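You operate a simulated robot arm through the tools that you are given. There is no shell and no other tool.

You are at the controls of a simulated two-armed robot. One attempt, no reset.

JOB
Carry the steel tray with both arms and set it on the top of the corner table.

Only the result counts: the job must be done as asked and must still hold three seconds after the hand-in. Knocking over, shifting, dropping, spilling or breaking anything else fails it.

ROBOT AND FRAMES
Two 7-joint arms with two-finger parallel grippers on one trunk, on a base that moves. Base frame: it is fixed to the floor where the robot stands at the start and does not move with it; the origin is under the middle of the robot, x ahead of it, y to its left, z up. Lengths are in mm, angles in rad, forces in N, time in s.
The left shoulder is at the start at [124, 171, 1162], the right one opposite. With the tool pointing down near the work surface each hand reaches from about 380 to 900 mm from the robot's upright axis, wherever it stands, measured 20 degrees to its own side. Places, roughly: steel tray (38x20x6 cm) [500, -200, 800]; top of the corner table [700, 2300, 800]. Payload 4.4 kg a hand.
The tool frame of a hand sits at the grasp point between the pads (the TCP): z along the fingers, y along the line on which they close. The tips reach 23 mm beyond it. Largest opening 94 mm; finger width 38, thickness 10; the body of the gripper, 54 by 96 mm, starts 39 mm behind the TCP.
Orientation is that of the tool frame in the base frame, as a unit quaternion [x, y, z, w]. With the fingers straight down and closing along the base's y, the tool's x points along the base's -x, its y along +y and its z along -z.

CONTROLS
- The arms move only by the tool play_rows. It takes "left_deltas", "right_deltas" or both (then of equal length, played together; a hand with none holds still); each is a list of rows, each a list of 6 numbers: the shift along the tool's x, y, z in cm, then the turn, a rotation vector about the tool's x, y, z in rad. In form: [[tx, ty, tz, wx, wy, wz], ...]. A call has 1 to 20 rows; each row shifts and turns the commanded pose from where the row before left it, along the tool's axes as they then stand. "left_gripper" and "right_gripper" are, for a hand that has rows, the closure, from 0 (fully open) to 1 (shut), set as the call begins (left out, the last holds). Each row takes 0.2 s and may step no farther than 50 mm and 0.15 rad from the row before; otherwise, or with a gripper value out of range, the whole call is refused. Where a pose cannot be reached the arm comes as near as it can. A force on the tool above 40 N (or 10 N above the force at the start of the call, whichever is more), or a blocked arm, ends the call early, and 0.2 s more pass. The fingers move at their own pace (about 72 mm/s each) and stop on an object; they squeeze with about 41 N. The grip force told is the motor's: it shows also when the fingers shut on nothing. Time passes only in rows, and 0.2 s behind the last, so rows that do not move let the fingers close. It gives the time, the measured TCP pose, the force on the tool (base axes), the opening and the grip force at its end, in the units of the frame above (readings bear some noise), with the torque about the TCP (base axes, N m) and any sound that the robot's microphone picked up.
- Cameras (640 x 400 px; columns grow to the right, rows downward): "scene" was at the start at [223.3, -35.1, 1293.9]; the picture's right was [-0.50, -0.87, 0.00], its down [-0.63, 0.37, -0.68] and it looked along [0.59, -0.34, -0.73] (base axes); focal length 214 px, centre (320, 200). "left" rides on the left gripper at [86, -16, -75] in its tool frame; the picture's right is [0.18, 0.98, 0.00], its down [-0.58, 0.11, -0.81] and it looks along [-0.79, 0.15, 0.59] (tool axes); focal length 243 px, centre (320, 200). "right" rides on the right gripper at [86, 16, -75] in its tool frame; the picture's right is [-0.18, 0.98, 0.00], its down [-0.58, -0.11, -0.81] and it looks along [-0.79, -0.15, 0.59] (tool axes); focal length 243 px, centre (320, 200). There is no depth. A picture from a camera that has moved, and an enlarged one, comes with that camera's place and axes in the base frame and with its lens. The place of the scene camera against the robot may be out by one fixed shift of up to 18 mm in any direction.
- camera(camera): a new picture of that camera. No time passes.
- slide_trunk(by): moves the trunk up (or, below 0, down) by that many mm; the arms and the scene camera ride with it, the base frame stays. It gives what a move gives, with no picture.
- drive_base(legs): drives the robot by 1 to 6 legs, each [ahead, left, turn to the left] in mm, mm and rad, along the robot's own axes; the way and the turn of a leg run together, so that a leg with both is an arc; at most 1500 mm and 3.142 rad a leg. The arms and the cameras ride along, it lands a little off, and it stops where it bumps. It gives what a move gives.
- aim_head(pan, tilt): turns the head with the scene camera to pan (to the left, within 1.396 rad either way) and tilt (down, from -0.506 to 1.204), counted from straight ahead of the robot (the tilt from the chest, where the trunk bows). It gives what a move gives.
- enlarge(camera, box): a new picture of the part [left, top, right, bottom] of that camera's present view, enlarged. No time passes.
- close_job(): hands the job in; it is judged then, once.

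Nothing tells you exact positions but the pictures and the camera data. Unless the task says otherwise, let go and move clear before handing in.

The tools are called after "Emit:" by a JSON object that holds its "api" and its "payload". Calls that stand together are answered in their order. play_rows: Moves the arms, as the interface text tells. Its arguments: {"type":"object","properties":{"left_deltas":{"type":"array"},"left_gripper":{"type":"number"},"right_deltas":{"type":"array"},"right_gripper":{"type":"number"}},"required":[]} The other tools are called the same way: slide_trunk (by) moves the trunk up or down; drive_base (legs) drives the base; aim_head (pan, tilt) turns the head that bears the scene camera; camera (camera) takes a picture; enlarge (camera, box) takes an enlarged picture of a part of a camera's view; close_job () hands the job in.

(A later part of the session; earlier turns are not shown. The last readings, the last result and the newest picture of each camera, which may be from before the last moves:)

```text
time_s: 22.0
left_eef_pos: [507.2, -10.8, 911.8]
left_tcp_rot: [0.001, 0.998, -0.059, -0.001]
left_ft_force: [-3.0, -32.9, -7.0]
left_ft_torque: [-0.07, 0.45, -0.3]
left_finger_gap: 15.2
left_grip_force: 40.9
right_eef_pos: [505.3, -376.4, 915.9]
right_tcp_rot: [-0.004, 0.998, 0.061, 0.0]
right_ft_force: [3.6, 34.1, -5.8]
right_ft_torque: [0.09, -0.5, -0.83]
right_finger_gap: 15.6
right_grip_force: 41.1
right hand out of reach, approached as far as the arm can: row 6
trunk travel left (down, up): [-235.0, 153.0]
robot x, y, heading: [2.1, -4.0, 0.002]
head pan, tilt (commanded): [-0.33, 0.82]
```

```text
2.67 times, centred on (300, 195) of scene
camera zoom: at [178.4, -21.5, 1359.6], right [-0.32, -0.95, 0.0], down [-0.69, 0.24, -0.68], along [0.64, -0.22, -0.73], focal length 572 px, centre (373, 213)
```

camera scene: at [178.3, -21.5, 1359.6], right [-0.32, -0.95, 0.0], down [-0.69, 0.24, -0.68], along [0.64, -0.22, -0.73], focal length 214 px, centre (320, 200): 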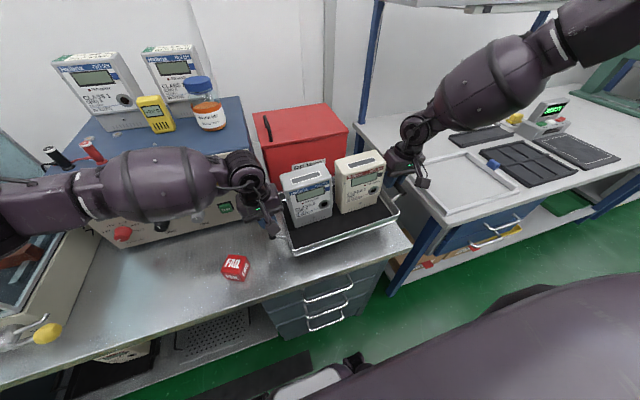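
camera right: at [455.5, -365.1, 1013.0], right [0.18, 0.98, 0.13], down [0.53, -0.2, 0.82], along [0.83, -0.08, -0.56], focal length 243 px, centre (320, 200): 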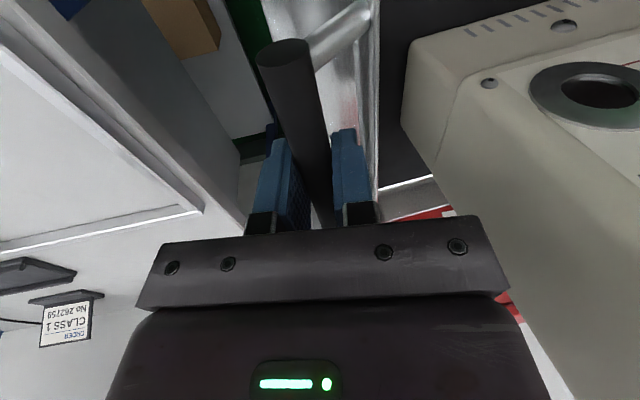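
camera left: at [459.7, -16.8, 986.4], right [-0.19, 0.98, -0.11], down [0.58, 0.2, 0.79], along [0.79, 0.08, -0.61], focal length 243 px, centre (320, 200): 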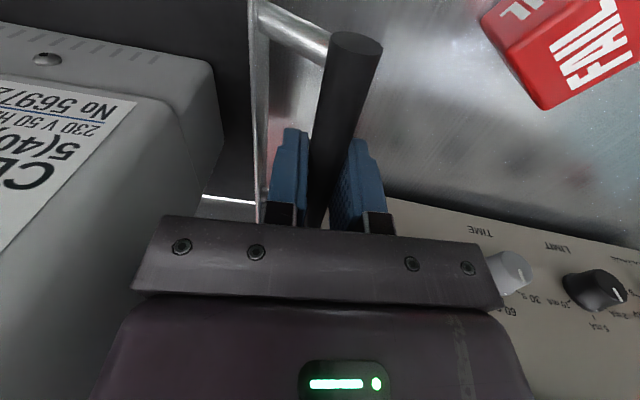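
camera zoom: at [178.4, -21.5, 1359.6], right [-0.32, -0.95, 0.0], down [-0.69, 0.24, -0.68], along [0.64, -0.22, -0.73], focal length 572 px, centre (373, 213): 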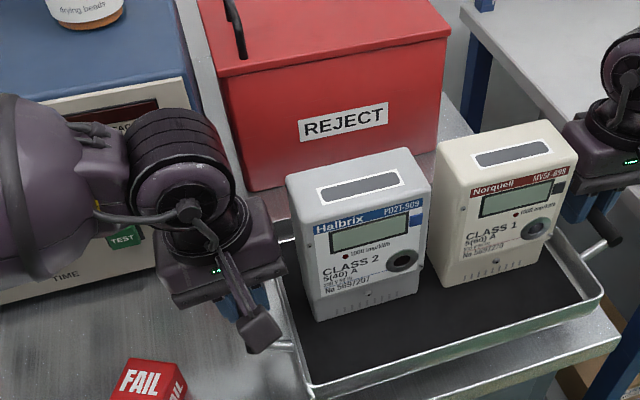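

Nearly level now (left 912, right 916). I move both hands 40 mm farther back for more reach while easing the 33 N pull.

Emit:
{"api": "play_rows", "payload": {"left_deltas": [[0.8, -0.03, 0, 0, 0, 0], [0.8, -0.03, 0, 0, 0, 0], [0.8, -0.03, 0, 0, 0, 0], [0.8, -0.03, 0, 0, 0, 0], [0.8, 0, 0, 0, 0, 0], [0, 0, 0, 0, 0, 0]], "right_deltas": [[0.8, 0, 0, 0, 0, 0], [0.8, 0, 0, 0, 0, 0], [0.8, 0, 0, 0, 0, 0], [0.8, 0, 0, 0, 0, 0], [0.8, 0, 0, 0, 0, 0], [0, 0, 0, 0, 0, 0]]}}

Emit:
{"api": "camera", "payload": {"camera": "scene"}}

```text
time_s: 23.4
left_eef_pos: [467.3, -12.0, 911.9]
left_tcp_rot: [-0.001, 0.998, -0.058, 0.0]
left_ft_force: [-4.3, -17.0, -7.6]
left_ft_torque: [-0.03, 0.01, -0.84]
left_finger_gap: 15.4
left_grip_force: 41.1
right_eef_pos: [465.3, -377.8, 915.8]
right_tcp_rot: [-0.003, 0.998, 0.059, -0.001]
right_ft_force: [5.4, 16.0, -6.9]
right_ft_torque: [0.03, -0.03, -0.98]
right_finger_gap: 15.5
right_grip_force: 41.2
trunk travel left (down, up): [-235.0, 153.0]
robot x, y, heading: [-3.1, -0.4, -0.0]
head pan, tilt (commanded): [-0.33, 0.82]
```

```text
taken
camera scene: at [178.5, -21.6, 1359.6], right [-0.32, -0.95, 0.0], down [-0.69, 0.24, -0.68], along [0.64, -0.22, -0.73], focal length 214 px, centre (320, 200)
```

scene: 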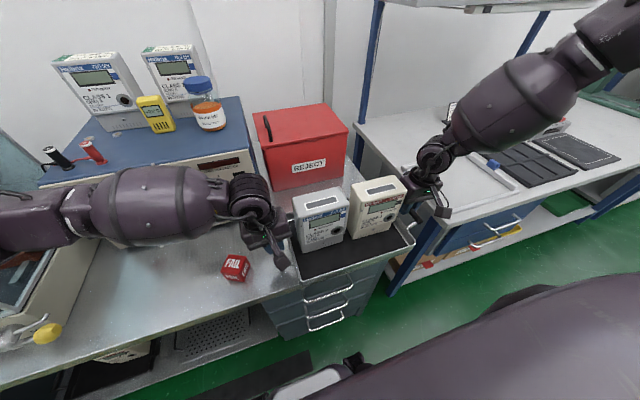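

The tray is held nearly level above the bench (front edge x≈395). Before driving, I look left toward the corner table for the route.

Emit:
{"api": "play_rows", "payload": {"left_deltas": [[0, -0.04, 0, 0, 0, 0], [0, 0, 0, 0, 0, 0]], "right_deltas": [[0, 0, 0.2, 0, 0, 0], [0, 0, 0.2, 0, 0, 0]]}}

Emit:
{"api": "aim_head", "payload": {"pan": 1.39, "tilt": 0.4}}

Emit:
{"api": "camera", "payload": {"camera": "scene"}}

Emit:
{"api": "aim_head", "payload": {"pan": 0.75, "tilt": 0.3}}

Emit:
{"api": "camera", "payload": {"camera": "scene"}}

```text
time_s: 24.0
left_eef_pos: [468.1, -13.3, 912.8]
left_tcp_rot: [-0.001, 0.998, -0.058, -0.001]
left_ft_force: [-5.2, -10.0, -6.6]
left_ft_torque: [0.12, 0.12, -0.78]
left_finger_gap: 15.4
left_grip_force: 41.1
right_eef_pos: [465.4, -375.8, 911.5]
right_tcp_rot: [-0.004, 0.998, 0.059, -0.001]
right_ft_force: [5.5, 10.6, -4.8]
right_ft_torque: [0.13, -0.14, -0.94]
right_finger_gap: 15.6
right_grip_force: 40.8
trunk travel left (down, up): [-235.0, 153.0]
robot x, y, heading: [1.2, 0.4, 0.001]
head pan, tilt (commanded): [-0.33, 0.82]
```

```text
time_s: 25.7
left_eef_pos: [467.9, -12.0, 912.3]
left_tcp_rot: [-0.001, 0.998, -0.058, 0.0]
left_ft_force: [-3.9, 1.0, -6.8]
left_ft_torque: [0.01, -0.18, -0.7]
left_finger_gap: 15.4
left_grip_force: 41.0
right_eef_pos: [465.1, -376.4, 910.6]
right_tcp_rot: [-0.003, 0.998, 0.058, -0.001]
right_ft_force: [3.4, -1.9, -6.1]
right_ft_torque: [-0.02, 0.12, -0.84]
right_finger_gap: 15.4
right_grip_force: 41.2
trunk travel left (down, up): [-235.0, 153.0]
robot x, y, heading: [-0.4, 1.6, -0.001]
head pan, tilt (commanded): [1.389, 0.4]
```

```text
taken
camera scene: at [119.8, 95.3, 1396.4], right [0.98, -0.18, 0.0], down [-0.07, -0.38, -0.92], along [0.17, 0.91, -0.39], focal length 214 px, centre (320, 200)
```

scene: 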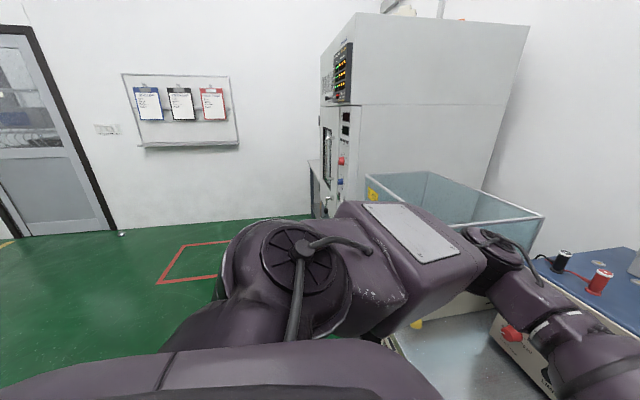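

```text
time_s: 26.7
left_eef_pos: [467.3, -11.4, 912.1]
left_tcp_rot: [-0.001, 0.998, -0.057, 0.0]
left_ft_force: [-3.8, 5.5, -6.1]
left_ft_torque: [0.04, -0.11, -0.69]
left_finger_gap: 15.3
left_grip_force: 40.8
right_eef_pos: [466.1, -376.8, 910.5]
right_tcp_rot: [-0.003, 0.998, 0.058, -0.001]
right_ft_force: [5.2, -7.3, -6.3]
right_ft_torque: [-0.01, 0.07, -0.81]
right_finger_gap: 15.2
right_grip_force: 40.8
trunk travel left (down, up): [-235.0, 153.0]
robot x, y, heading: [2.5, 0.6, -0.0]
head pan, tilt (commanded): [0.75, 0.3]
```

```text
taken
camera scene: at [171.2, 68.0, 1405.7], right [0.68, -0.73, 0.0], down [-0.22, -0.2, -0.96], along [0.7, 0.65, -0.3], focal length 214 px, centre (320, 200)
```

scene: 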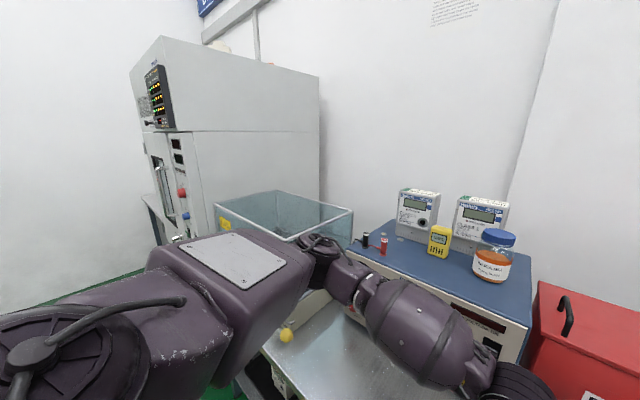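

The route: back away from the bench, strafe left past the cabinet, then forward to the table beyond it. I start with a small backward drive to see how the load takes it.

Emit:
{"api": "drive_base", "payload": {"legs": [[-80, 0, 0]]}}

Emit:
{"api": "aim_head", "payload": {"pan": -0.2, "tilt": 0.85}}

Emit:
{"api": "camera", "payload": {"camera": "scene"}}

```text
time_s: 27.8
left_eef_pos: [390.2, -10.9, 912.0]
left_tcp_rot: [-0.001, 0.998, -0.058, 0.0]
left_ft_force: [-4.3, 10.7, -6.0]
left_ft_torque: [0.07, -0.08, -0.69]
left_finger_gap: 15.3
left_grip_force: 41.0
right_eef_pos: [388.4, -376.9, 911.8]
right_tcp_rot: [-0.004, 0.998, 0.059, 0.0]
right_ft_force: [4.2, -10.4, -6.5]
right_ft_torque: [-0.03, 0.03, -0.84]
right_finger_gap: 15.6
right_grip_force: 40.9
trunk travel left (down, up): [-235.0, 153.0]
robot x, y, heading: [-76.6, 0.3, 0.001]
head pan, tilt (commanded): [0.75, 0.3]
```

```text
time_s: 29.0
left_eef_pos: [391.6, -11.9, 912.0]
left_tcp_rot: [-0.001, 0.998, -0.058, 0.0]
left_ft_force: [-3.2, -0.9, -6.8]
left_ft_torque: [0.03, -0.03, -0.57]
left_finger_gap: 15.3
left_grip_force: 41.1
right_eef_pos: [389.2, -375.1, 910.2]
right_tcp_rot: [-0.003, 0.998, 0.058, 0.0]
right_ft_force: [3.7, 0.2, -6.4]
right_ft_torque: [-0.01, -0.02, -0.7]
right_finger_gap: 15.2
right_grip_force: 41.5
trunk travel left (down, up): [-235.0, 153.0]
robot x, y, heading: [-75.9, -0.1, -0.002]
head pan, tilt (commanded): [-0.201, 0.85]
```

```text
taken
camera scene: at [103.3, -11.2, 1357.3], right [-0.2, -0.98, 0.0], down [-0.74, 0.15, -0.66], along [0.65, -0.13, -0.75], focal length 214 px, centre (320, 200)
```

scene: 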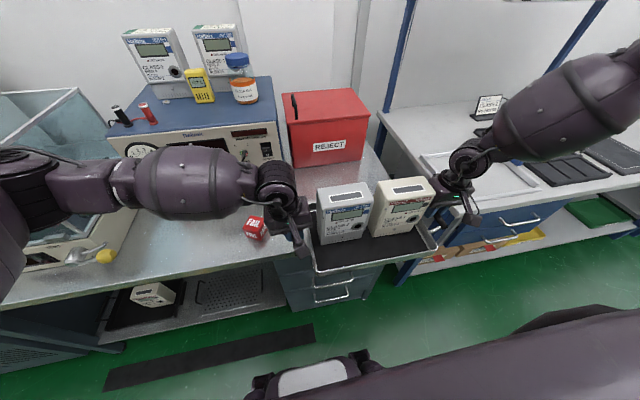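

The drive is smooth and the tray stays level. I back off another 250 mm so the tray is fully clear of the bench.

Emit:
{"api": "drive_base", "payload": {"legs": [[-120, 0, 0], [-130, 0, 0]]}}

Emit:
{"api": "camera", "payload": {"camera": "scene"}}

```text
time_s: 31.1
left_eef_pos: [143.9, -9.9, 913.4]
left_tcp_rot: [-0.003, 0.998, -0.057, -0.001]
left_ft_force: [-4.6, 0.7, -6.6]
left_ft_torque: [0.07, -0.12, -0.61]
left_finger_gap: 15.5
left_grip_force: 41.2
right_eef_pos: [144.6, -373.1, 912.3]
right_tcp_rot: [-0.005, 0.998, 0.059, -0.001]
right_ft_force: [2.8, 0.0, -5.5]
right_ft_torque: [0.04, 0.03, -0.77]
right_finger_gap: 15.3
right_grip_force: 41.0
trunk travel left (down, up): [-235.0, 153.0]
robot x, y, heading: [-322.9, 0.4, 0.008]
head pan, tilt (commanded): [-0.201, 0.85]
```

```text
taken
camera scene: at [-144.0, -11.1, 1357.5], right [-0.19, -0.98, 0.0], down [-0.74, 0.15, -0.66], along [0.65, -0.13, -0.75], focal length 214 px, centre (320, 200)
```

scene: 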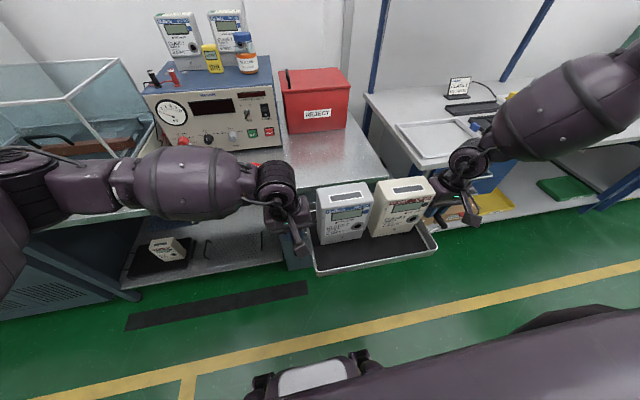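

The tray is clear of the bench. Now I shift the tray sideways to the robot's centre line (both hands left ~190 mm) for better reach, in two halves.

Emit:
{"api": "play_rows", "payload": {"left_deltas": [[0, 0.794, -0.096, 0, 0, 0], [0, 0.794, -0.096, 0, 0, 0], [0, 0.794, -0.096, 0, 0, 0], [0, 0.794, -0.096, 0, 0, 0], [0, 0.794, -0.096, 0, 0, 0], [0, 0.794, -0.096, 0, 0, 0], [0, 0.794, -0.096, 0, 0, 0], [0, 0.794, -0.096, 0, 0, 0], [0, 0.794, -0.096, 0, 0, 0], [0, 0.794, -0.096, 0, 0, 0], [0, 0, 0, 0, 0, 0]], "right_deltas": [[0, 0.794, 0.096, 0, 0, 0], [0, 0.794, 0.096, 0, 0, 0], [0, 0.794, 0.096, 0, 0, 0], [0, 0.794, 0.096, 0, 0, 0], [0, 0.794, 0.096, 0, 0, 0], [0, 0.794, 0.096, 0, 0, 0], [0, 0.794, 0.096, 0, 0, 0], [0, 0.794, 0.096, 0, 0, 0], [0, 0.794, 0.096, 0, 0, 0], [0, 0.794, 0.096, 0, 0, 0], [0, 0, 0, 0, 0, 0]]}}

Emit:
{"api": "camera", "payload": {"camera": "scene"}}

```text
time_s: 33.4
left_eef_pos: [141.8, 66.3, 914.7]
left_tcp_rot: [0.0, 0.998, -0.061, 0.001]
left_ft_force: [-5.8, -3.7, -7.4]
left_ft_torque: [0.03, -0.93, -0.35]
left_finger_gap: 15.1
left_grip_force: 41.4
right_eef_pos: [140.0, -297.5, 923.1]
right_tcp_rot: [-0.005, 0.998, 0.063, 0.0]
right_ft_force: [4.5, 2.8, -4.9]
right_ft_torque: [0.15, 0.89, -1.48]
right_finger_gap: 15.6
right_grip_force: 41.0
right hand out of reach, approached as far as the arm can: row 7, 8, 10
trunk travel left (down, up): [-235.0, 153.0]
robot x, y, heading: [-321.7, 0.3, 0.007]
head pan, tilt (commanded): [-0.201, 0.85]
stopped in row 11 (right hand): the force on the tool passed its limit at 42 N (the readings are from after the stop); the commanded pose is now the measured one
```

```text
taken
camera scene: at [-142.8, -10.9, 1357.3], right [-0.19, -0.98, 0.0], down [-0.74, 0.15, -0.66], along [0.65, -0.13, -0.75], focal length 214 px, centre (320, 200)
```

scene: 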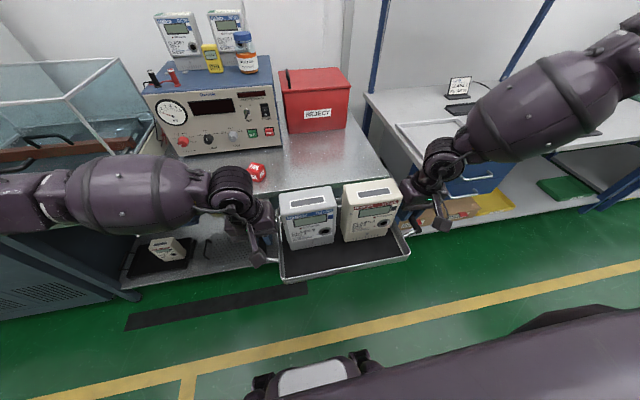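

The right arm meets its limit when moved inward, tilting the tray a little. I go back to the pick-up geometry (right hand at y≈-376 from the robot), which is proven reachable, and level there.

Emit:
{"api": "play_rows", "payload": {"left_deltas": [[0, -0.794, 0.096, 0, 0, 0], [0, -0.794, 0.096, 0, 0, 0], [0, -0.794, 0.096, 0, 0, 0], [0, -0.794, 0.096, 0, 0, 0], [0, -0.794, 0.096, 0, 0, 0], [0, -0.794, 0.096, 0, 0, 0], [0, -0.794, 0.096, 0, 0, 0], [0, -0.794, 0.096, 0, 0, 0], [0, -0.794, 0.096, 0, 0, 0], [0, -0.794, 0.096, 0, 0, 0], [0, 0, 0, 0, 0, 0]], "right_deltas": [[0, -0.794, -0.096, 0, 0, 0], [0, -0.794, -0.096, 0, 0, 0], [0, -0.794, -0.096, 0, 0, 0], [0, -0.794, -0.096, 0, 0, 0], [0, -0.794, -0.096, 0, 0, 0], [0, -0.814, 0.074, 0, 0, 0], [0, -0.814, 0.074, 0, 0, 0], [0, -0.814, 0.074, 0, 0, 0], [0, -0.814, 0.074, 0, 0, 0], [0, -0.814, 0.074, 0, 0, 0], [0, 0, 0, 0, 0, 0]]}}

Emit:
{"api": "camera", "payload": {"camera": "scene"}}

```text
time_s: 35.8
left_eef_pos: [145.2, -12.9, 914.2]
left_tcp_rot: [-0.001, 0.998, -0.062, 0.0]
left_ft_force: [-6.9, -12.5, -6.4]
left_ft_torque: [-0.04, -0.3, -0.87]
left_finger_gap: 15.0
left_grip_force: 40.7
right_eef_pos: [141.2, -378.3, 915.5]
right_tcp_rot: [-0.007, 0.998, 0.063, 0.001]
right_ft_force: [6.5, 13.2, -6.8]
right_ft_torque: [0.08, 0.25, -1.52]
right_finger_gap: 15.4
right_grip_force: 41.1
trunk travel left (down, up): [-235.0, 153.0]
robot x, y, heading: [-323.3, 3.0, 0.007]
head pan, tilt (commanded): [-0.201, 0.85]
```

```text
taken
camera scene: at [-142.8, -10.9, 1357.3], right [-0.19, -0.98, 0.0], down [-0.74, 0.15, -0.66], along [0.65, -0.13, -0.75], focal length 214 px, centre (320, 200)
```

scene: 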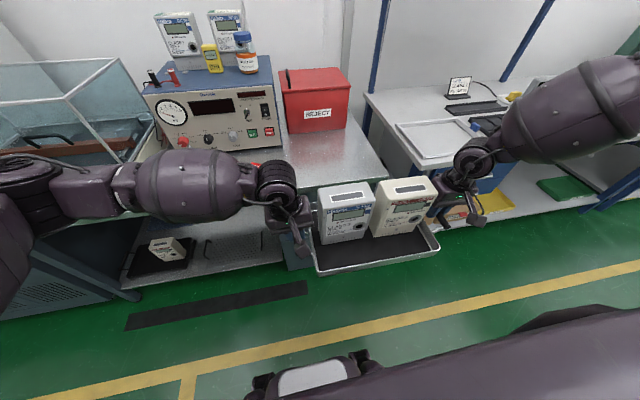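

Level again. I look left with the head before strafing.

Emit:
{"api": "aim_head", "payload": {"pan": 1.39, "tilt": 0.45}}

Emit:
{"api": "camera", "payload": {"camera": "scene"}}

Emit:
{"api": "enlarge", "payload": {"camera": "scene", "box": [280, 60, 480, 220]}}

```text
time_s: 37.4
left_eef_pos: [144.4, -13.1, 913.2]
left_tcp_rot: [0.0, 0.998, -0.062, 0.0]
left_ft_force: [-7.8, -28.3, -6.3]
left_ft_torque: [-0.04, -0.05, -0.89]
left_finger_gap: 15.4
left_grip_force: 41.1
right_eef_pos: [140.9, -378.0, 915.5]
right_tcp_rot: [-0.007, 0.998, 0.063, 0.001]
right_ft_force: [7.5, 28.3, -6.8]
right_ft_torque: [0.11, 0.03, -1.58]
right_finger_gap: 15.6
right_grip_force: 40.9
trunk travel left (down, up): [-235.0, 153.0]
robot x, y, heading: [-323.8, 0.2, 0.004]
head pan, tilt (commanded): [1.389, 0.45]
```

```text
taken
camera scene: at [-203.2, 94.5, 1391.8], right [0.98, -0.18, 0.0], down [-0.08, -0.43, -0.9], along [0.16, 0.89, -0.44], focal length 214 px, centre (320, 200)
```

scene: 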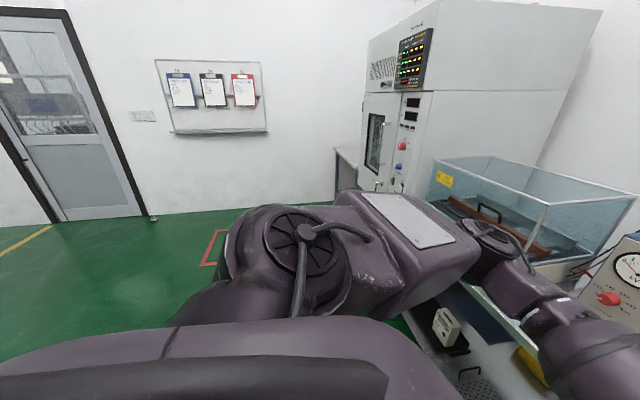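

```text
2.50 times, centred on (380, 140) of scene
camera zoom: at [-203.2, 94.5, 1391.8], right [0.98, -0.18, 0.0], down [-0.08, -0.43, -0.9], along [0.16, 0.89, -0.44], focal length 536 px, centre (170, 350)
```

zoom: 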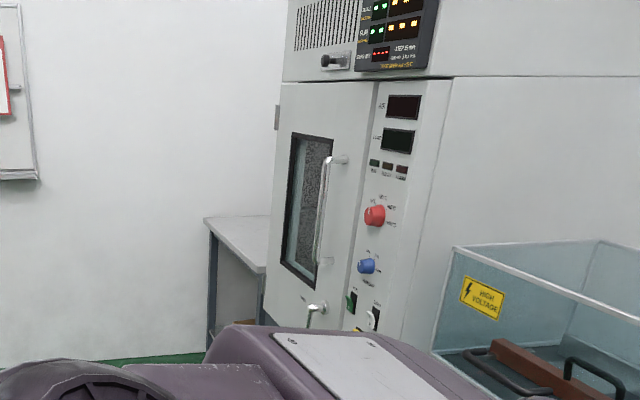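

The corner table lies just beyond the grey oven cabinet, front edge near x≈455 and y≈1860–2740. I back off 100 mm more for margin and strafe left 500 mm.

Emit:
{"api": "drive_base", "payload": {"legs": [[-100, 0, 0], [0, 500, 0]]}}

Emit:
{"api": "camera", "payload": {"camera": "scene"}}

```text
time_s: 43.0
left_eef_pos: [41.2, 479.3, 913.0]
left_tcp_rot: [0.003, 0.998, -0.063, -0.001]
left_ft_force: [-7.4, -32.7, -6.2]
left_ft_torque: [-0.04, -0.06, -0.75]
left_finger_gap: 15.6
left_grip_force: 40.7
right_eef_pos: [38.2, 113.5, 915.6]
right_tcp_rot: [-0.005, 0.998, 0.063, 0.002]
right_ft_force: [6.6, 32.4, -5.2]
right_ft_torque: [0.09, -0.01, -1.57]
right_finger_gap: 15.8
right_grip_force: 40.7
trunk travel left (down, up): [-235.0, 153.0]
robot x, y, heading: [-424.2, 493.6, -0.001]
head pan, tilt (commanded): [1.389, 0.45]
```

```text
taken
camera scene: at [-304.5, 589.0, 1391.8], right [0.98, -0.18, 0.0], down [-0.08, -0.43, -0.9], along [0.16, 0.89, -0.44], focal length 214 px, centre (320, 200)
```

scene: 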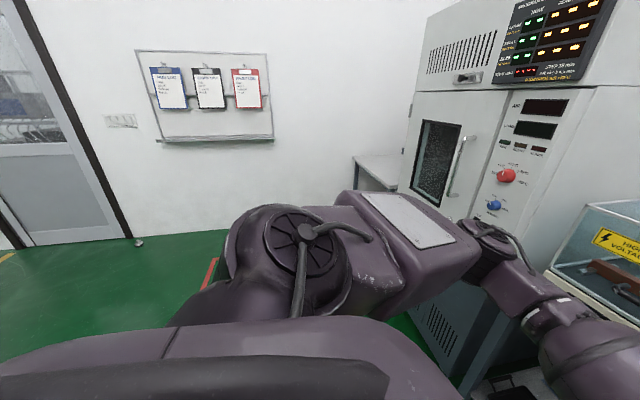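

All steady. I zoom on the table and cabinet edge to triangulate their place.

Emit:
{"api": "enlarge", "payload": {"camera": "scene", "box": [340, 80, 520, 220]}}

Emit:
{"api": "aim_head", "payload": {"pan": 0.9, "tilt": 0.6}}

Emit:
{"api": "camera", "payload": {"camera": "scene"}}

```text
2.86 times, centred on (430, 150) of scene
camera zoom: at [-304.5, 589.0, 1391.8], right [0.98, -0.18, 0.0], down [-0.08, -0.43, -0.9], along [0.16, 0.89, -0.44], focal length 613 px, centre (6, 343)
```

zoom: 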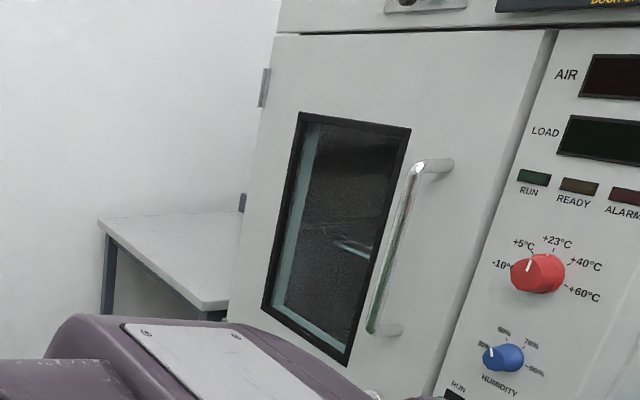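

```text
time_s: 44.0
left_eef_pos: [41.6, 478.3, 913.1]
left_tcp_rot: [0.002, 0.998, -0.062, -0.001]
left_ft_force: [-5.0, -3.2, -6.7]
left_ft_torque: [0.02, -0.11, -0.38]
left_finger_gap: 15.2
left_grip_force: 40.7
right_eef_pos: [36.4, 114.0, 915.2]
right_tcp_rot: [-0.004, 0.998, 0.063, 0.002]
right_ft_force: [6.4, 2.4, -6.2]
right_ft_torque: [0.04, 0.05, -1.69]
right_finger_gap: 15.9
right_grip_force: 40.3
trunk travel left (down, up): [-235.0, 153.0]
robot x, y, heading: [-426.0, 496.7, -0.007]
head pan, tilt (commanded): [0.901, 0.6]
```

```text
taken
camera scene: at [-266.2, 567.7, 1378.2], right [0.78, -0.62, 0.0], down [-0.35, -0.44, -0.83], along [0.51, 0.65, -0.56], focal length 214 px, centre (320, 200)
```

scene: 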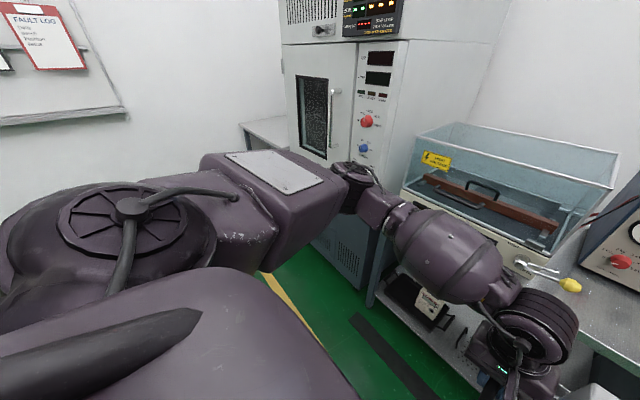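

The table spans about y 1865–2740 with a wall at y≈2760, and the cabinet's front-left edge is at about (420, 1752). I need to know how far my right elbow sticks out, so I look right.

Emit:
{"api": "aim_head", "payload": {"pan": -0.9, "tilt": 0.3}}

Emit:
{"api": "camera", "payload": {"camera": "scene"}}

Emit:
{"api": "aim_head", "payload": {"pan": 0.0, "tilt": 0.7}}

Emit:
{"api": "camera", "payload": {"camera": "scene"}}

```text
time_s: 45.8
left_eef_pos: [43.3, 480.0, 912.1]
left_tcp_rot: [0.002, 0.998, -0.063, 0.0]
left_ft_force: [-6.8, -5.5, -6.1]
left_ft_torque: [-0.01, -0.08, -0.61]
left_finger_gap: 15.2
left_grip_force: 40.7
right_eef_pos: [37.3, 113.7, 915.7]
right_tcp_rot: [-0.005, 0.998, 0.063, 0.0]
right_ft_force: [5.8, 5.1, -6.7]
right_ft_torque: [0.07, 0.07, -1.58]
right_finger_gap: 15.5
right_grip_force: 41.2
trunk travel left (down, up): [-235.0, 153.0]
robot x, y, heading: [-425.0, 491.2, 0.0]
head pan, tilt (commanded): [-0.901, 0.3]
```

```text
taken
camera scene: at [-263.0, 425.2, 1405.6], right [-0.78, -0.62, 0.0], down [-0.18, 0.23, -0.96], along [0.59, -0.75, -0.3], focal length 214 px, centre (320, 200)
```

scene: 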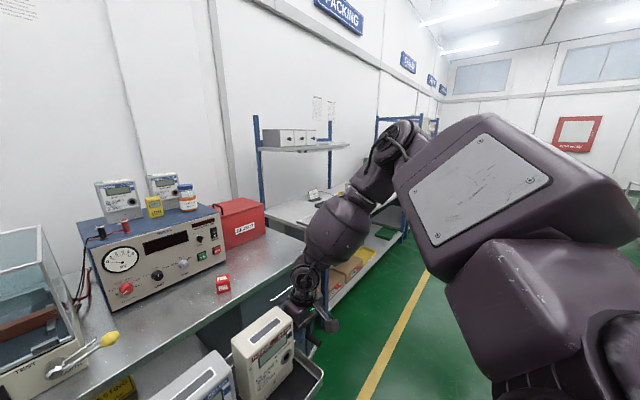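

```text
time_s: 47.0
left_eef_pos: [41.3, 479.5, 912.5]
left_tcp_rot: [0.002, 0.998, -0.062, -0.001]
left_ft_force: [-5.2, -6.2, -7.6]
left_ft_torque: [-0.01, -0.24, -0.58]
left_finger_gap: 15.3
left_grip_force: 41.5
right_eef_pos: [37.0, 115.3, 916.1]
right_tcp_rot: [-0.005, 0.998, 0.062, 0.001]
right_ft_force: [5.9, 6.2, -7.0]
right_ft_torque: [0.08, 0.18, -1.53]
right_finger_gap: 15.8
right_grip_force: 40.5
trunk travel left (down, up): [-235.0, 153.0]
robot x, y, heading: [-428.6, 491.6, -0.002]
head pan, tilt (commanded): [0.0, 0.7]
```

```text
taken
camera scene: at [-236.1, 498.3, 1369.6], right [0.0, -1.0, 0.0], down [-0.64, 0.0, -0.76], along [0.76, 0.0, -0.64], focal length 214 px, centre (320, 200)
```

scene: 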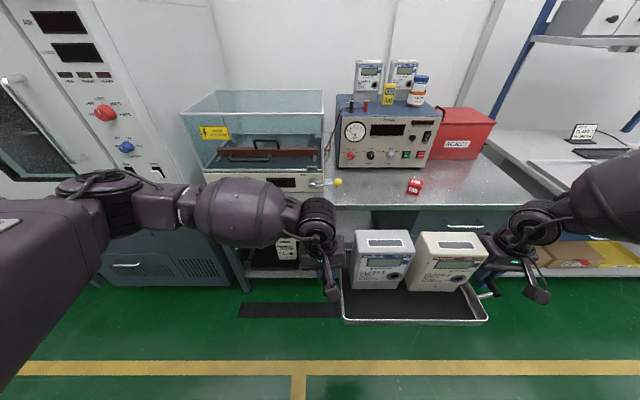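

The right elbow is high, at about 430–500 mm to my right; the left elbow about 380 mm to my left. Standing at y≈2300 leaves ~80 mm on both sides (cabinet and wall). I strafe on in steps, looking as I go.

Emit:
{"api": "drive_base", "payload": {"legs": [[0, 450, 0], [0, 450, 0]]}}

Emit:
{"api": "aim_head", "payload": {"pan": 0.9, "tilt": 0.5}}

Emit:
{"api": "camera", "payload": {"camera": "scene"}}

```text
time_s: 55.3
left_eef_pos: [36.4, 1362.1, 914.6]
left_tcp_rot: [-0.002, 0.998, -0.063, 0.001]
left_ft_force: [-6.4, -6.0, -6.1]
left_ft_torque: [0.01, -0.14, -0.53]
left_finger_gap: 15.3
left_grip_force: 40.7
right_eef_pos: [35.4, 997.4, 916.2]
right_tcp_rot: [-0.008, 0.998, 0.062, 0.002]
right_ft_force: [6.4, 6.9, -6.4]
right_ft_torque: [0.03, 0.1, -1.55]
right_finger_gap: 15.6
right_grip_force: 40.8
trunk travel left (down, up): [-235.0, 153.0]
robot x, y, heading: [-427.6, 1370.7, 0.007]
head pan, tilt (commanded): [0.0, 0.7]
```

```text
time_s: 56.5
left_eef_pos: [37.6, 1361.6, 912.9]
left_tcp_rot: [-0.002, 0.998, -0.062, -0.002]
left_ft_force: [-5.0, -2.4, -5.9]
left_ft_torque: [0.03, 0.05, -0.33]
left_finger_gap: 15.2
left_grip_force: 40.7
right_eef_pos: [35.1, 997.6, 915.7]
right_tcp_rot: [-0.009, 0.998, 0.063, 0.001]
right_ft_force: [5.6, 2.0, -6.7]
right_ft_torque: [0.02, -0.04, -1.55]
right_finger_gap: 15.7
right_grip_force: 41.1
trunk travel left (down, up): [-235.0, 153.0]
robot x, y, heading: [-429.3, 1370.8, 0.012]
head pan, tilt (commanded): [0.901, 0.499]
```

```text
taken
camera scene: at [-270.5, 1449.4, 1387.3], right [0.79, -0.61, 0.0], down [-0.29, -0.38, -0.88], along [0.54, 0.69, -0.48], focal length 214 px, centre (320, 200)
```

scene: 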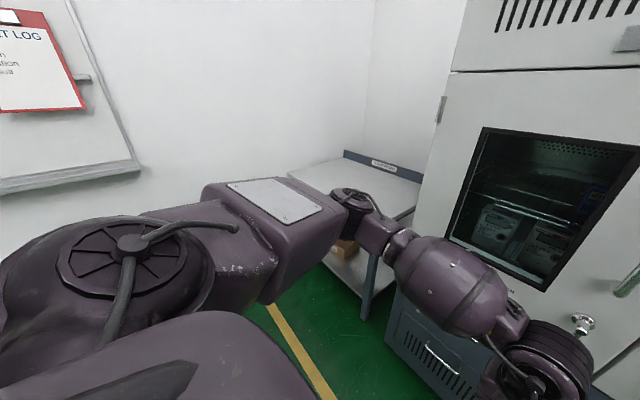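

The corner table comes into view: an empty top with a low back strip and a shelf below. I zoom in to fix its edges.

Emit:
{"api": "enlarge", "payload": {"camera": "scene", "box": [270, 120, 450, 260]}}

Emit:
{"api": "aim_head", "payload": {"pan": 0.7, "tilt": 0.3}}

Emit:
{"api": "camera", "payload": {"camera": "scene"}}

```text
2.86 times, centred on (360, 190) of scene
camera zoom: at [-270.5, 1449.4, 1387.3], right [0.79, -0.61, 0.0], down [-0.29, -0.38, -0.88], along [0.54, 0.69, -0.48], focal length 613 px, centre (206, 229)
```

zoom: 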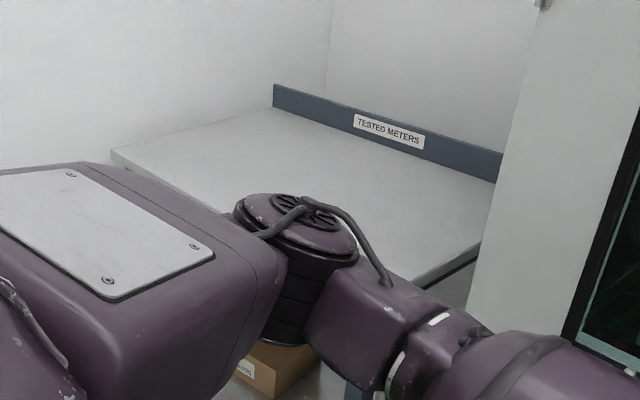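

```text
time_s: 57.2
left_eef_pos: [36.1, 1361.1, 913.3]
left_tcp_rot: [-0.002, 0.998, -0.064, 0.0]
left_ft_force: [-5.4, -2.8, -7.2]
left_ft_torque: [0.04, 0.19, -0.49]
left_finger_gap: 15.2
left_grip_force: 41.0
right_eef_pos: [35.3, 997.0, 916.6]
right_tcp_rot: [-0.01, 0.998, 0.062, 0.001]
right_ft_force: [5.2, 1.4, -6.2]
right_ft_torque: [-0.03, -0.23, -1.62]
right_finger_gap: 15.9
right_grip_force: 40.8
trunk travel left (down, up): [-235.0, 153.0]
robot x, y, heading: [-429.5, 1373.2, 0.008]
head pan, tilt (commanded): [0.7, 0.3]
```

```text
taken
camera scene: at [-255.6, 1438.5, 1405.6], right [0.65, -0.76, 0.0], down [-0.23, -0.19, -0.95], along [0.72, 0.62, -0.3], focal length 214 px, centre (320, 200)
```

scene: 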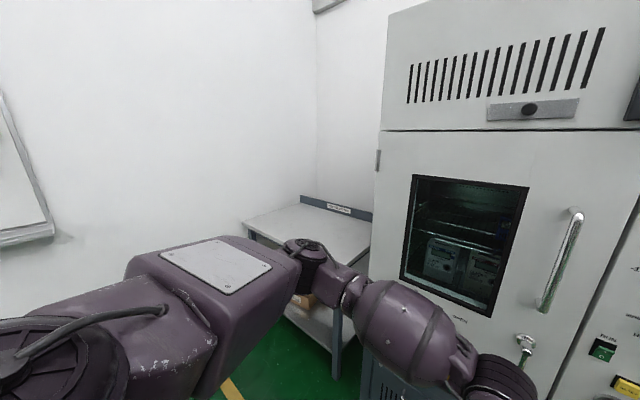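

The table top is clear: x≈438–1000, y≈1910–2755 ("TESTED METERS" strip at the back). I strafe to about y≈2250, then check clearances.

Emit:
{"api": "drive_base", "payload": {"legs": [[0, 450, 0], [0, 440, -0.008]]}}

Emit:
{"api": "camera", "payload": {"camera": "scene"}}

Emit:
{"api": "aim_head", "payload": {"pan": 1.2, "tilt": 0.2}}

Emit:
{"api": "camera", "payload": {"camera": "scene"}}

Emit:
{"api": "aim_head", "payload": {"pan": 0.0, "tilt": 0.6}}

Emit:
{"api": "camera", "payload": {"camera": "scene"}}

```text
time_s: 65.8
left_eef_pos: [25.1, 2262.0, 912.3]
left_tcp_rot: [-0.006, 0.998, -0.063, 0.0]
left_ft_force: [-5.0, -3.0, -6.4]
left_ft_torque: [-0.04, -0.11, -0.44]
left_finger_gap: 15.1
left_grip_force: 40.9
right_eef_pos: [25.4, 1898.3, 915.2]
right_tcp_rot: [-0.012, 0.998, 0.064, 0.001]
right_ft_force: [5.6, 2.7, -6.4]
right_ft_torque: [0.02, 0.05, -1.49]
right_finger_gap: 15.7
right_grip_force: 41.6
trunk travel left (down, up): [-235.0, 153.0]
robot x, y, heading: [-440.3, 2274.2, 0.018]
head pan, tilt (commanded): [0.7, 0.3]
```

```text
taken
camera scene: at [-267.7, 2336.8, 1405.7], right [0.66, -0.75, 0.0], down [-0.22, -0.19, -0.96], along [0.72, 0.63, -0.3], focal length 214 px, centre (320, 200)
```

scene: 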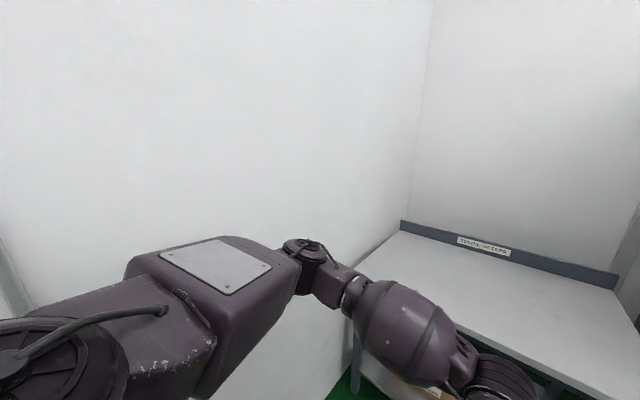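

```text
time_s: 66.7
left_eef_pos: [25.1, 2262.1, 912.9]
left_tcp_rot: [-0.005, 0.998, -0.062, -0.001]
left_ft_force: [-3.8, -2.0, -7.2]
left_ft_torque: [0.01, -0.23, -0.16]
left_finger_gap: 15.2
left_grip_force: 40.6
right_eef_pos: [26.7, 1895.8, 915.5]
right_tcp_rot: [-0.011, 0.998, 0.063, 0.001]
right_ft_force: [3.8, 2.3, -6.2]
right_ft_torque: [0.06, 0.21, -1.36]
right_finger_gap: 15.4
right_grip_force: 40.9
trunk travel left (down, up): [-235.0, 153.0]
robot x, y, heading: [-438.6, 2268.8, 0.014]
head pan, tilt (commanded): [1.201, 0.201]
```

```text
taken
camera scene: at [-305.7, 2362.7, 1415.0], right [0.94, -0.35, 0.0], down [-0.07, -0.19, -0.98], along [0.34, 0.92, -0.2], focal length 214 px, centre (320, 200)
```

scene: 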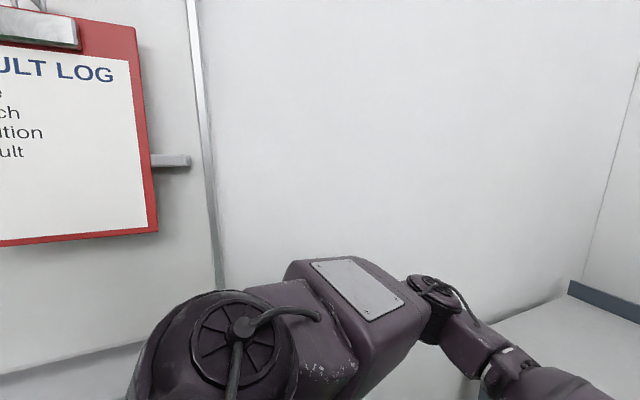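

```text
time_s: 68.1
left_eef_pos: [26.3, 2262.1, 911.6]
left_tcp_rot: [-0.005, 0.998, -0.062, -0.001]
left_ft_force: [-5.4, -2.0, -6.1]
left_ft_torque: [0.01, 0.09, -0.36]
left_finger_gap: 15.3
left_grip_force: 40.6
right_eef_pos: [24.6, 1896.4, 915.6]
right_tcp_rot: [-0.013, 0.998, 0.063, 0.001]
right_ft_force: [5.6, 2.8, -6.7]
right_ft_torque: [0.04, -0.14, -1.5]
right_finger_gap: 15.3
right_grip_force: 40.4
trunk travel left (down, up): [-235.0, 153.0]
robot x, y, heading: [-442.9, 2269.8, 0.02]
head pan, tilt (commanded): [0.0, 0.6]
```

```text
taken
camera scene: at [-249.8, 2276.8, 1378.2], right [0.02, -1.0, 0.0], down [-0.57, -0.01, -0.82], along [0.82, 0.01, -0.57], focal length 214 px, centre (320, 200)
```

scene: 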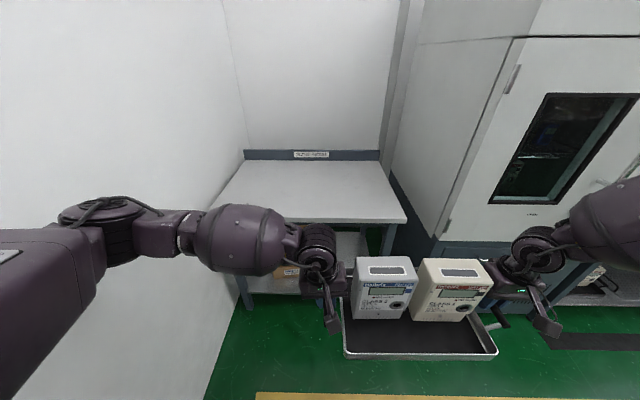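

The robot is in front of the table; the top is empty, front edge x≈425–435, right end y≈1930, and the cabinet corner is at about (429, 1777). In this free space I raise both hands ~48 mm first, before lowering the trunk to regain forward reach.

Emit:
{"api": "play_rows", "payload": {"left_deltas": [[0, -0.099, -0.794, 0, 0, 0], [0, -0.099, -0.794, 0, 0, 0], [0, -0.099, -0.794, 0, 0, 0], [0, -0.099, -0.794, 0, 0, 0], [0, -0.099, -0.794, 0, 0, 0], [0, -0.099, -0.794, 0, 0, 0], [0, 0, 0, 0, 0, 0]], "right_deltas": [[0, 0.094, -0.744, 0, 0, 0], [0, 0.094, -0.744, 0, 0, 0], [0, 0.094, -0.744, 0, 0, 0], [0, 0.094, -0.744, 0, 0, 0], [0, 0.094, -0.744, 0, 0, 0], [0, 0.094, -0.744, 0, 0, 0], [0, 0, 0, 0, 0, 0]]}}

Emit:
{"api": "camera", "payload": {"camera": "scene"}}

```text
time_s: 69.7
left_eef_pos: [23.3, 2261.6, 961.6]
left_tcp_rot: [-0.004, 0.998, -0.062, 0.0]
left_ft_force: [-1.8, -3.9, -6.7]
left_ft_torque: [-0.07, -0.28, -0.02]
left_finger_gap: 15.1
left_grip_force: 41.3
right_eef_pos: [26.2, 1897.3, 960.6]
right_tcp_rot: [-0.011, 0.998, 0.063, -0.001]
right_ft_force: [3.8, 4.1, -6.3]
right_ft_torque: [0.01, 0.19, -1.15]
right_finger_gap: 15.2
right_grip_force: 41.6
trunk travel left (down, up): [-235.0, 153.0]
robot x, y, heading: [-441.4, 2270.9, 0.01]
head pan, tilt (commanded): [0.0, 0.6]
```

```text
taken
camera scene: at [-249.5, 2276.7, 1378.1], right [0.02, -1.0, 0.0], down [-0.57, -0.01, -0.82], along [0.82, 0.01, -0.57], focal length 214 px, centre (320, 200)
```

scene: 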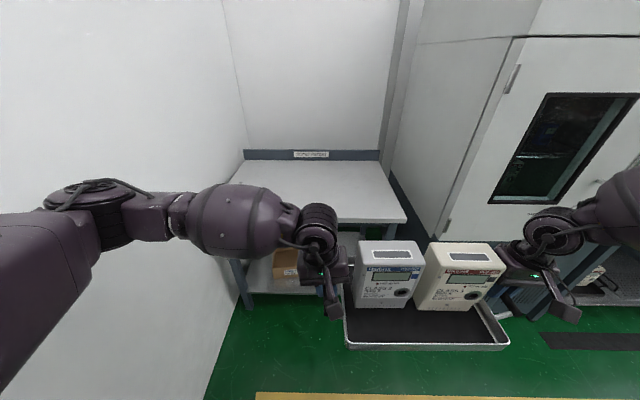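

Level at z≈961. Now I lower the trunk in two steps, checking that both hands stay level.

Emit:
{"api": "slide_trunk", "payload": {"by": -25}}

```text
time_s: 70.4
left_eef_pos: [23.8, 2262.0, 938.2]
left_tcp_rot: [-0.006, 0.998, -0.063, 0.001]
left_ft_force: [-5.8, -5.3, -7.6]
left_ft_torque: [0.11, -0.18, -0.35]
left_finger_gap: 15.6
left_grip_force: 41.9
right_eef_pos: [25.3, 1896.7, 937.4]
right_tcp_rot: [-0.013, 0.998, 0.063, 0.003]
right_ft_force: [3.5, 4.9, -5.3]
right_ft_torque: [0.11, 0.15, -1.44]
right_finger_gap: 15.5
right_grip_force: 41.0
trunk travel left (down, up): [-210.0, 178.0]
robot x, y, heading: [-442.2, 2270.5, 0.018]
head pan, tilt (commanded): [0.0, 0.6]
```

The hands stay level (938/937) with low forces. I continue the trunk down another 30 mm.

Emit:
{"api": "slide_trunk", "payload": {"by": -30}}

Emit:
{"api": "camera", "payload": {"camera": "scene"}}

```text
time_s: 71.2
left_eef_pos: [24.1, 2260.9, 909.3]
left_tcp_rot: [-0.005, 0.998, -0.063, 0.002]
left_ft_force: [-5.5, -6.6, -6.3]
left_ft_torque: [0.16, -0.02, -0.39]
left_finger_gap: 15.2
left_grip_force: 41.1
right_eef_pos: [25.4, 1896.0, 907.1]
right_tcp_rot: [-0.013, 0.998, 0.063, 0.003]
right_ft_force: [5.0, 6.3, -5.0]
right_ft_torque: [0.09, -0.05, -1.46]
right_finger_gap: 15.5
right_grip_force: 41.1
trunk travel left (down, up): [-180.0, 208.0]
robot x, y, heading: [-437.2, 2266.6, 0.017]
head pan, tilt (commanded): [0.0, 0.6]
```

```text
taken
camera scene: at [-204.4, 2277.7, 1318.7], right [0.02, -1.0, 0.0], down [-0.56, -0.01, -0.83], along [0.83, 0.01, -0.56], focal length 214 px, centre (320, 200)
```

scene: 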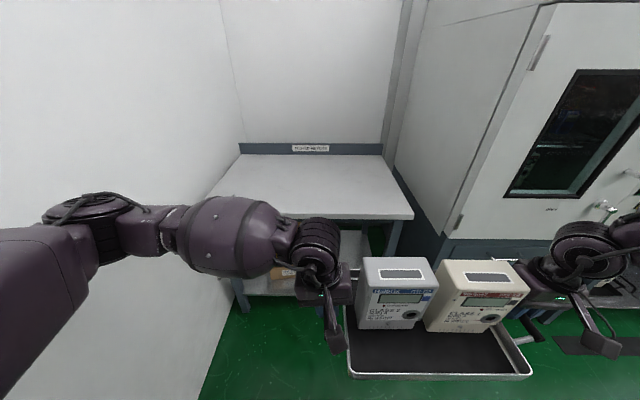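

Good. Now I extend both hands forward ~64 mm in free space, so the tray can land well inside the table's front edge.

Emit:
{"api": "play_rows", "payload": {"left_deltas": [[-0.8, 0, 0, 0, 0, 0], [-0.8, 0, 0, 0, 0, 0], [-0.8, 0, 0, 0, 0, 0], [-0.8, 0, 0, 0, 0, 0], [-0.8, 0, 0, 0, 0, 0], [-0.8, 0, 0, 0, 0, 0], [-0.8, 0, 0, 0, 0, 0], [-0.8, 0, 0, 0, 0, 0], [0, 0, 0, 0, 0, 0]], "right_deltas": [[-0.8, -0.012, 0, 0, 0, 0], [-0.8, -0.012, 0, 0, 0, 0], [-0.8, -0.012, 0, 0, 0, 0], [-0.8, -0.012, 0, 0, 0, 0], [-0.8, -0.012, 0, 0, 0, 0], [-0.8, -0.012, 0, 0, 0, 0], [-0.8, -0.012, 0, 0, 0, 0], [-0.8, -0.012, 0, 0, 0, 0], [0, 0, 0, 0, 0, 0]]}}

Emit:
{"api": "camera", "payload": {"camera": "scene"}}

```text
time_s: 73.2
left_eef_pos: [88.9, 2263.5, 905.7]
left_tcp_rot: [-0.004, 0.998, -0.062, 0.0]
left_ft_force: [-4.6, -17.6, -6.9]
left_ft_torque: [-0.04, -0.26, -0.31]
left_finger_gap: 15.4
left_grip_force: 40.8
right_eef_pos: [90.0, 1897.5, 907.3]
right_tcp_rot: [-0.013, 0.998, 0.063, 0.001]
right_ft_force: [5.4, 17.6, -6.1]
right_ft_torque: [0.14, 0.22, -1.57]
right_finger_gap: 15.6
right_grip_force: 41.3
trunk travel left (down, up): [-180.0, 208.0]
robot x, y, heading: [-441.8, 2270.8, 0.012]
head pan, tilt (commanded): [0.0, 0.6]
```

```text
taken
camera scene: at [-202.6, 2277.5, 1318.1], right [0.02, -1.0, 0.0], down [-0.57, -0.01, -0.82], along [0.82, 0.01, -0.57], focal length 214 px, centre (320, 200)
```

scene: 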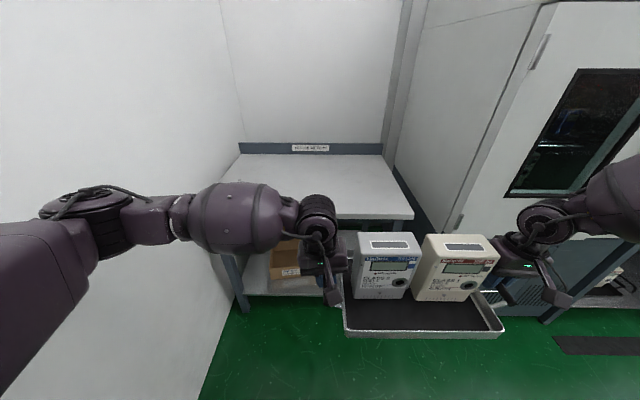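

The tray is level at z≈906. Before lining up, I check the right arm's outer extent against the cabinet.

Emit:
{"api": "aim_head", "payload": {"pan": -0.9, "tilt": 0.2}}

Emit:
{"api": "camera", "payload": {"camera": "scene"}}

Emit:
{"api": "aim_head", "payload": {"pan": -0.5, "tilt": 0.3}}

Emit:
{"api": "camera", "payload": {"camera": "scene"}}

```text
time_s: 74.4
left_eef_pos: [90.7, 2263.2, 906.0]
left_tcp_rot: [-0.005, 0.998, -0.062, 0.0]
left_ft_force: [-5.9, -24.4, -6.0]
left_ft_torque: [-0.05, 0.12, -0.43]
left_finger_gap: 15.4
left_grip_force: 41.3
right_eef_pos: [90.4, 1898.4, 906.7]
right_tcp_rot: [-0.012, 0.998, 0.063, 0.0]
right_ft_force: [5.4, 25.2, -6.0]
right_ft_torque: [0.08, -0.13, -1.55]
right_finger_gap: 15.4
right_grip_force: 40.3
trunk travel left (down, up): [-180.0, 208.0]
robot x, y, heading: [-441.1, 2268.2, 0.015]
head pan, tilt (commanded): [-0.901, 0.201]
```

```text
taken
camera scene: at [-231.7, 2204.0, 1354.7], right [-0.77, -0.63, 0.0], down [-0.13, 0.15, -0.98], along [0.62, -0.76, -0.2], focal length 214 px, centre (320, 200)
```

scene: 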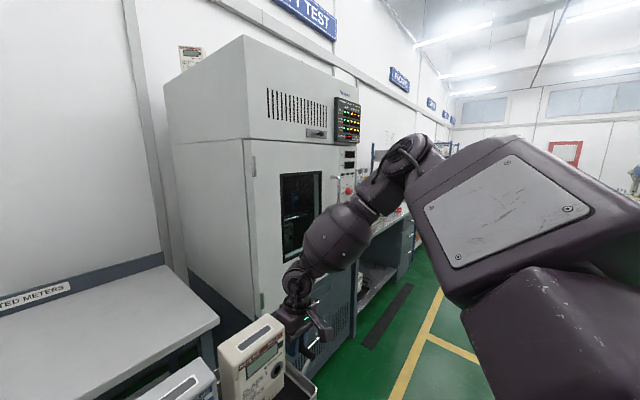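

```text
time_s: 75.2
left_eef_pos: [90.6, 2263.5, 905.9]
left_tcp_rot: [-0.006, 0.998, -0.063, 0.0]
left_ft_force: [-5.7, -27.3, -7.4]
left_ft_torque: [-0.06, -0.1, -0.46]
left_finger_gap: 15.5
left_grip_force: 41.0
right_eef_pos: [89.8, 1898.6, 905.8]
right_tcp_rot: [-0.012, 0.998, 0.062, 0.001]
right_ft_force: [5.6, 28.4, -7.2]
right_ft_torque: [0.12, 0.1, -1.58]
right_finger_gap: 15.7
right_grip_force: 40.5
trunk travel left (down, up): [-180.0, 208.0]
robot x, y, heading: [-442.5, 2271.0, 0.012]
head pan, tilt (commanded): [-0.499, 0.3]
```

```text
taken
camera scene: at [-208.1, 2232.6, 1345.5], right [-0.47, -0.89, 0.0], down [-0.26, 0.14, -0.96], along [0.85, -0.44, -0.3], focal length 214 px, centre (320, 200)
```

scene: 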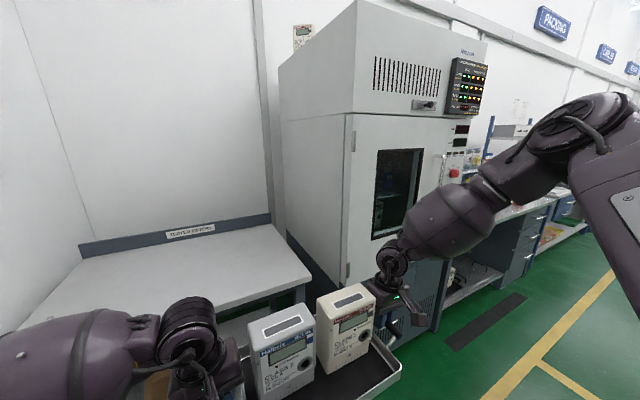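

The right arm reaches about 470 mm outwards, leaving ~80 mm to the cabinet when I stand at y≈2330. I ease the internal pull slightly and then line up: 60 mm left and straighten the heading.

Emit:
{"api": "play_rows", "payload": {"left_deltas": [[0, -0.04, 0, 0, 0, 0], [0, -0.03, 0, 0, 0, 0]], "right_deltas": [[0, 0.04, 0, 0, 0, 0], [0, 0.03, 0, 0, 0, 0]]}}

Emit:
{"api": "drive_base", "payload": {"legs": [[0, 60, -0.015]]}}

Emit:
{"api": "aim_head", "payload": {"pan": 0.0, "tilt": 0.65}}

Emit:
{"api": "camera", "payload": {"camera": "scene"}}

```text
time_s: 75.8
left_eef_pos: [90.8, 2263.7, 906.8]
left_tcp_rot: [-0.006, 0.998, -0.062, 0.0]
left_ft_force: [-6.0, -14.4, -6.4]
left_ft_torque: [0.04, -0.28, -0.67]
left_finger_gap: 15.6
left_grip_force: 40.5
right_eef_pos: [89.8, 1897.8, 905.6]
right_tcp_rot: [-0.011, 0.998, 0.062, 0.0]
right_ft_force: [6.1, 13.6, -5.7]
right_ft_torque: [0.11, 0.29, -1.36]
right_finger_gap: 15.4
right_grip_force: 41.3
trunk travel left (down, up): [-180.0, 208.0]
robot x, y, heading: [-439.3, 2268.7, 0.015]
head pan, tilt (commanded): [-0.499, 0.3]
```

```text
time_s: 77.0
left_eef_pos: [88.8, 2312.9, 906.4]
left_tcp_rot: [0.001, 0.998, -0.062, -0.002]
left_ft_force: [-5.6, 6.7, -7.7]
left_ft_torque: [0.03, -0.1, -0.7]
left_finger_gap: 15.4
left_grip_force: 41.0
right_eef_pos: [83.5, 1948.1, 904.8]
right_tcp_rot: [-0.003, 0.998, 0.062, 0.001]
right_ft_force: [5.9, -7.2, -6.1]
right_ft_torque: [-0.05, 0.09, -1.49]
right_finger_gap: 15.2
right_grip_force: 41.1
trunk travel left (down, up): [-180.0, 208.0]
robot x, y, heading: [-441.8, 2326.1, -0.005]
head pan, tilt (commanded): [-0.499, 0.3]
```

```text
time_s: 78.0
left_eef_pos: [88.5, 2313.5, 906.2]
left_tcp_rot: [0.002, 0.998, -0.062, -0.001]
left_ft_force: [-5.0, -1.9, -6.8]
left_ft_torque: [0.03, -0.23, -0.37]
left_finger_gap: 15.6
left_grip_force: 41.3
right_eef_pos: [83.6, 1949.6, 905.7]
right_tcp_rot: [-0.004, 0.998, 0.062, 0.002]
right_ft_force: [5.5, 1.9, -6.1]
right_ft_torque: [0.04, 0.24, -1.24]
right_finger_gap: 15.5
right_grip_force: 41.1
trunk travel left (down, up): [-180.0, 208.0]
robot x, y, heading: [-443.2, 2326.6, -0.001]
head pan, tilt (commanded): [0.0, 0.649]
```

```text
taken
camera scene: at [-204.4, 2332.2, 1313.8], right [0.0, -1.0, 0.0], down [-0.6, 0.0, -0.8], along [0.8, 0.0, -0.6], focal length 214 px, centre (320, 200)
```

scene: 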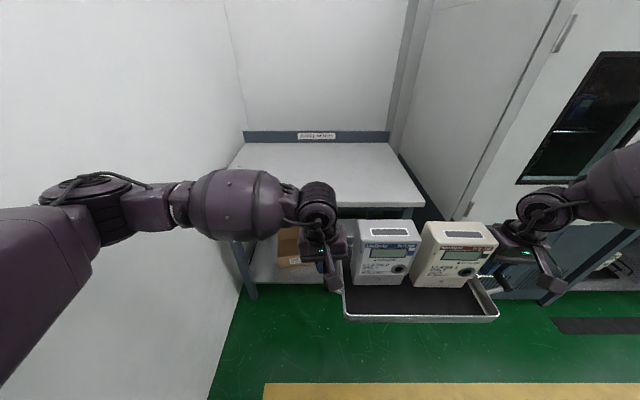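

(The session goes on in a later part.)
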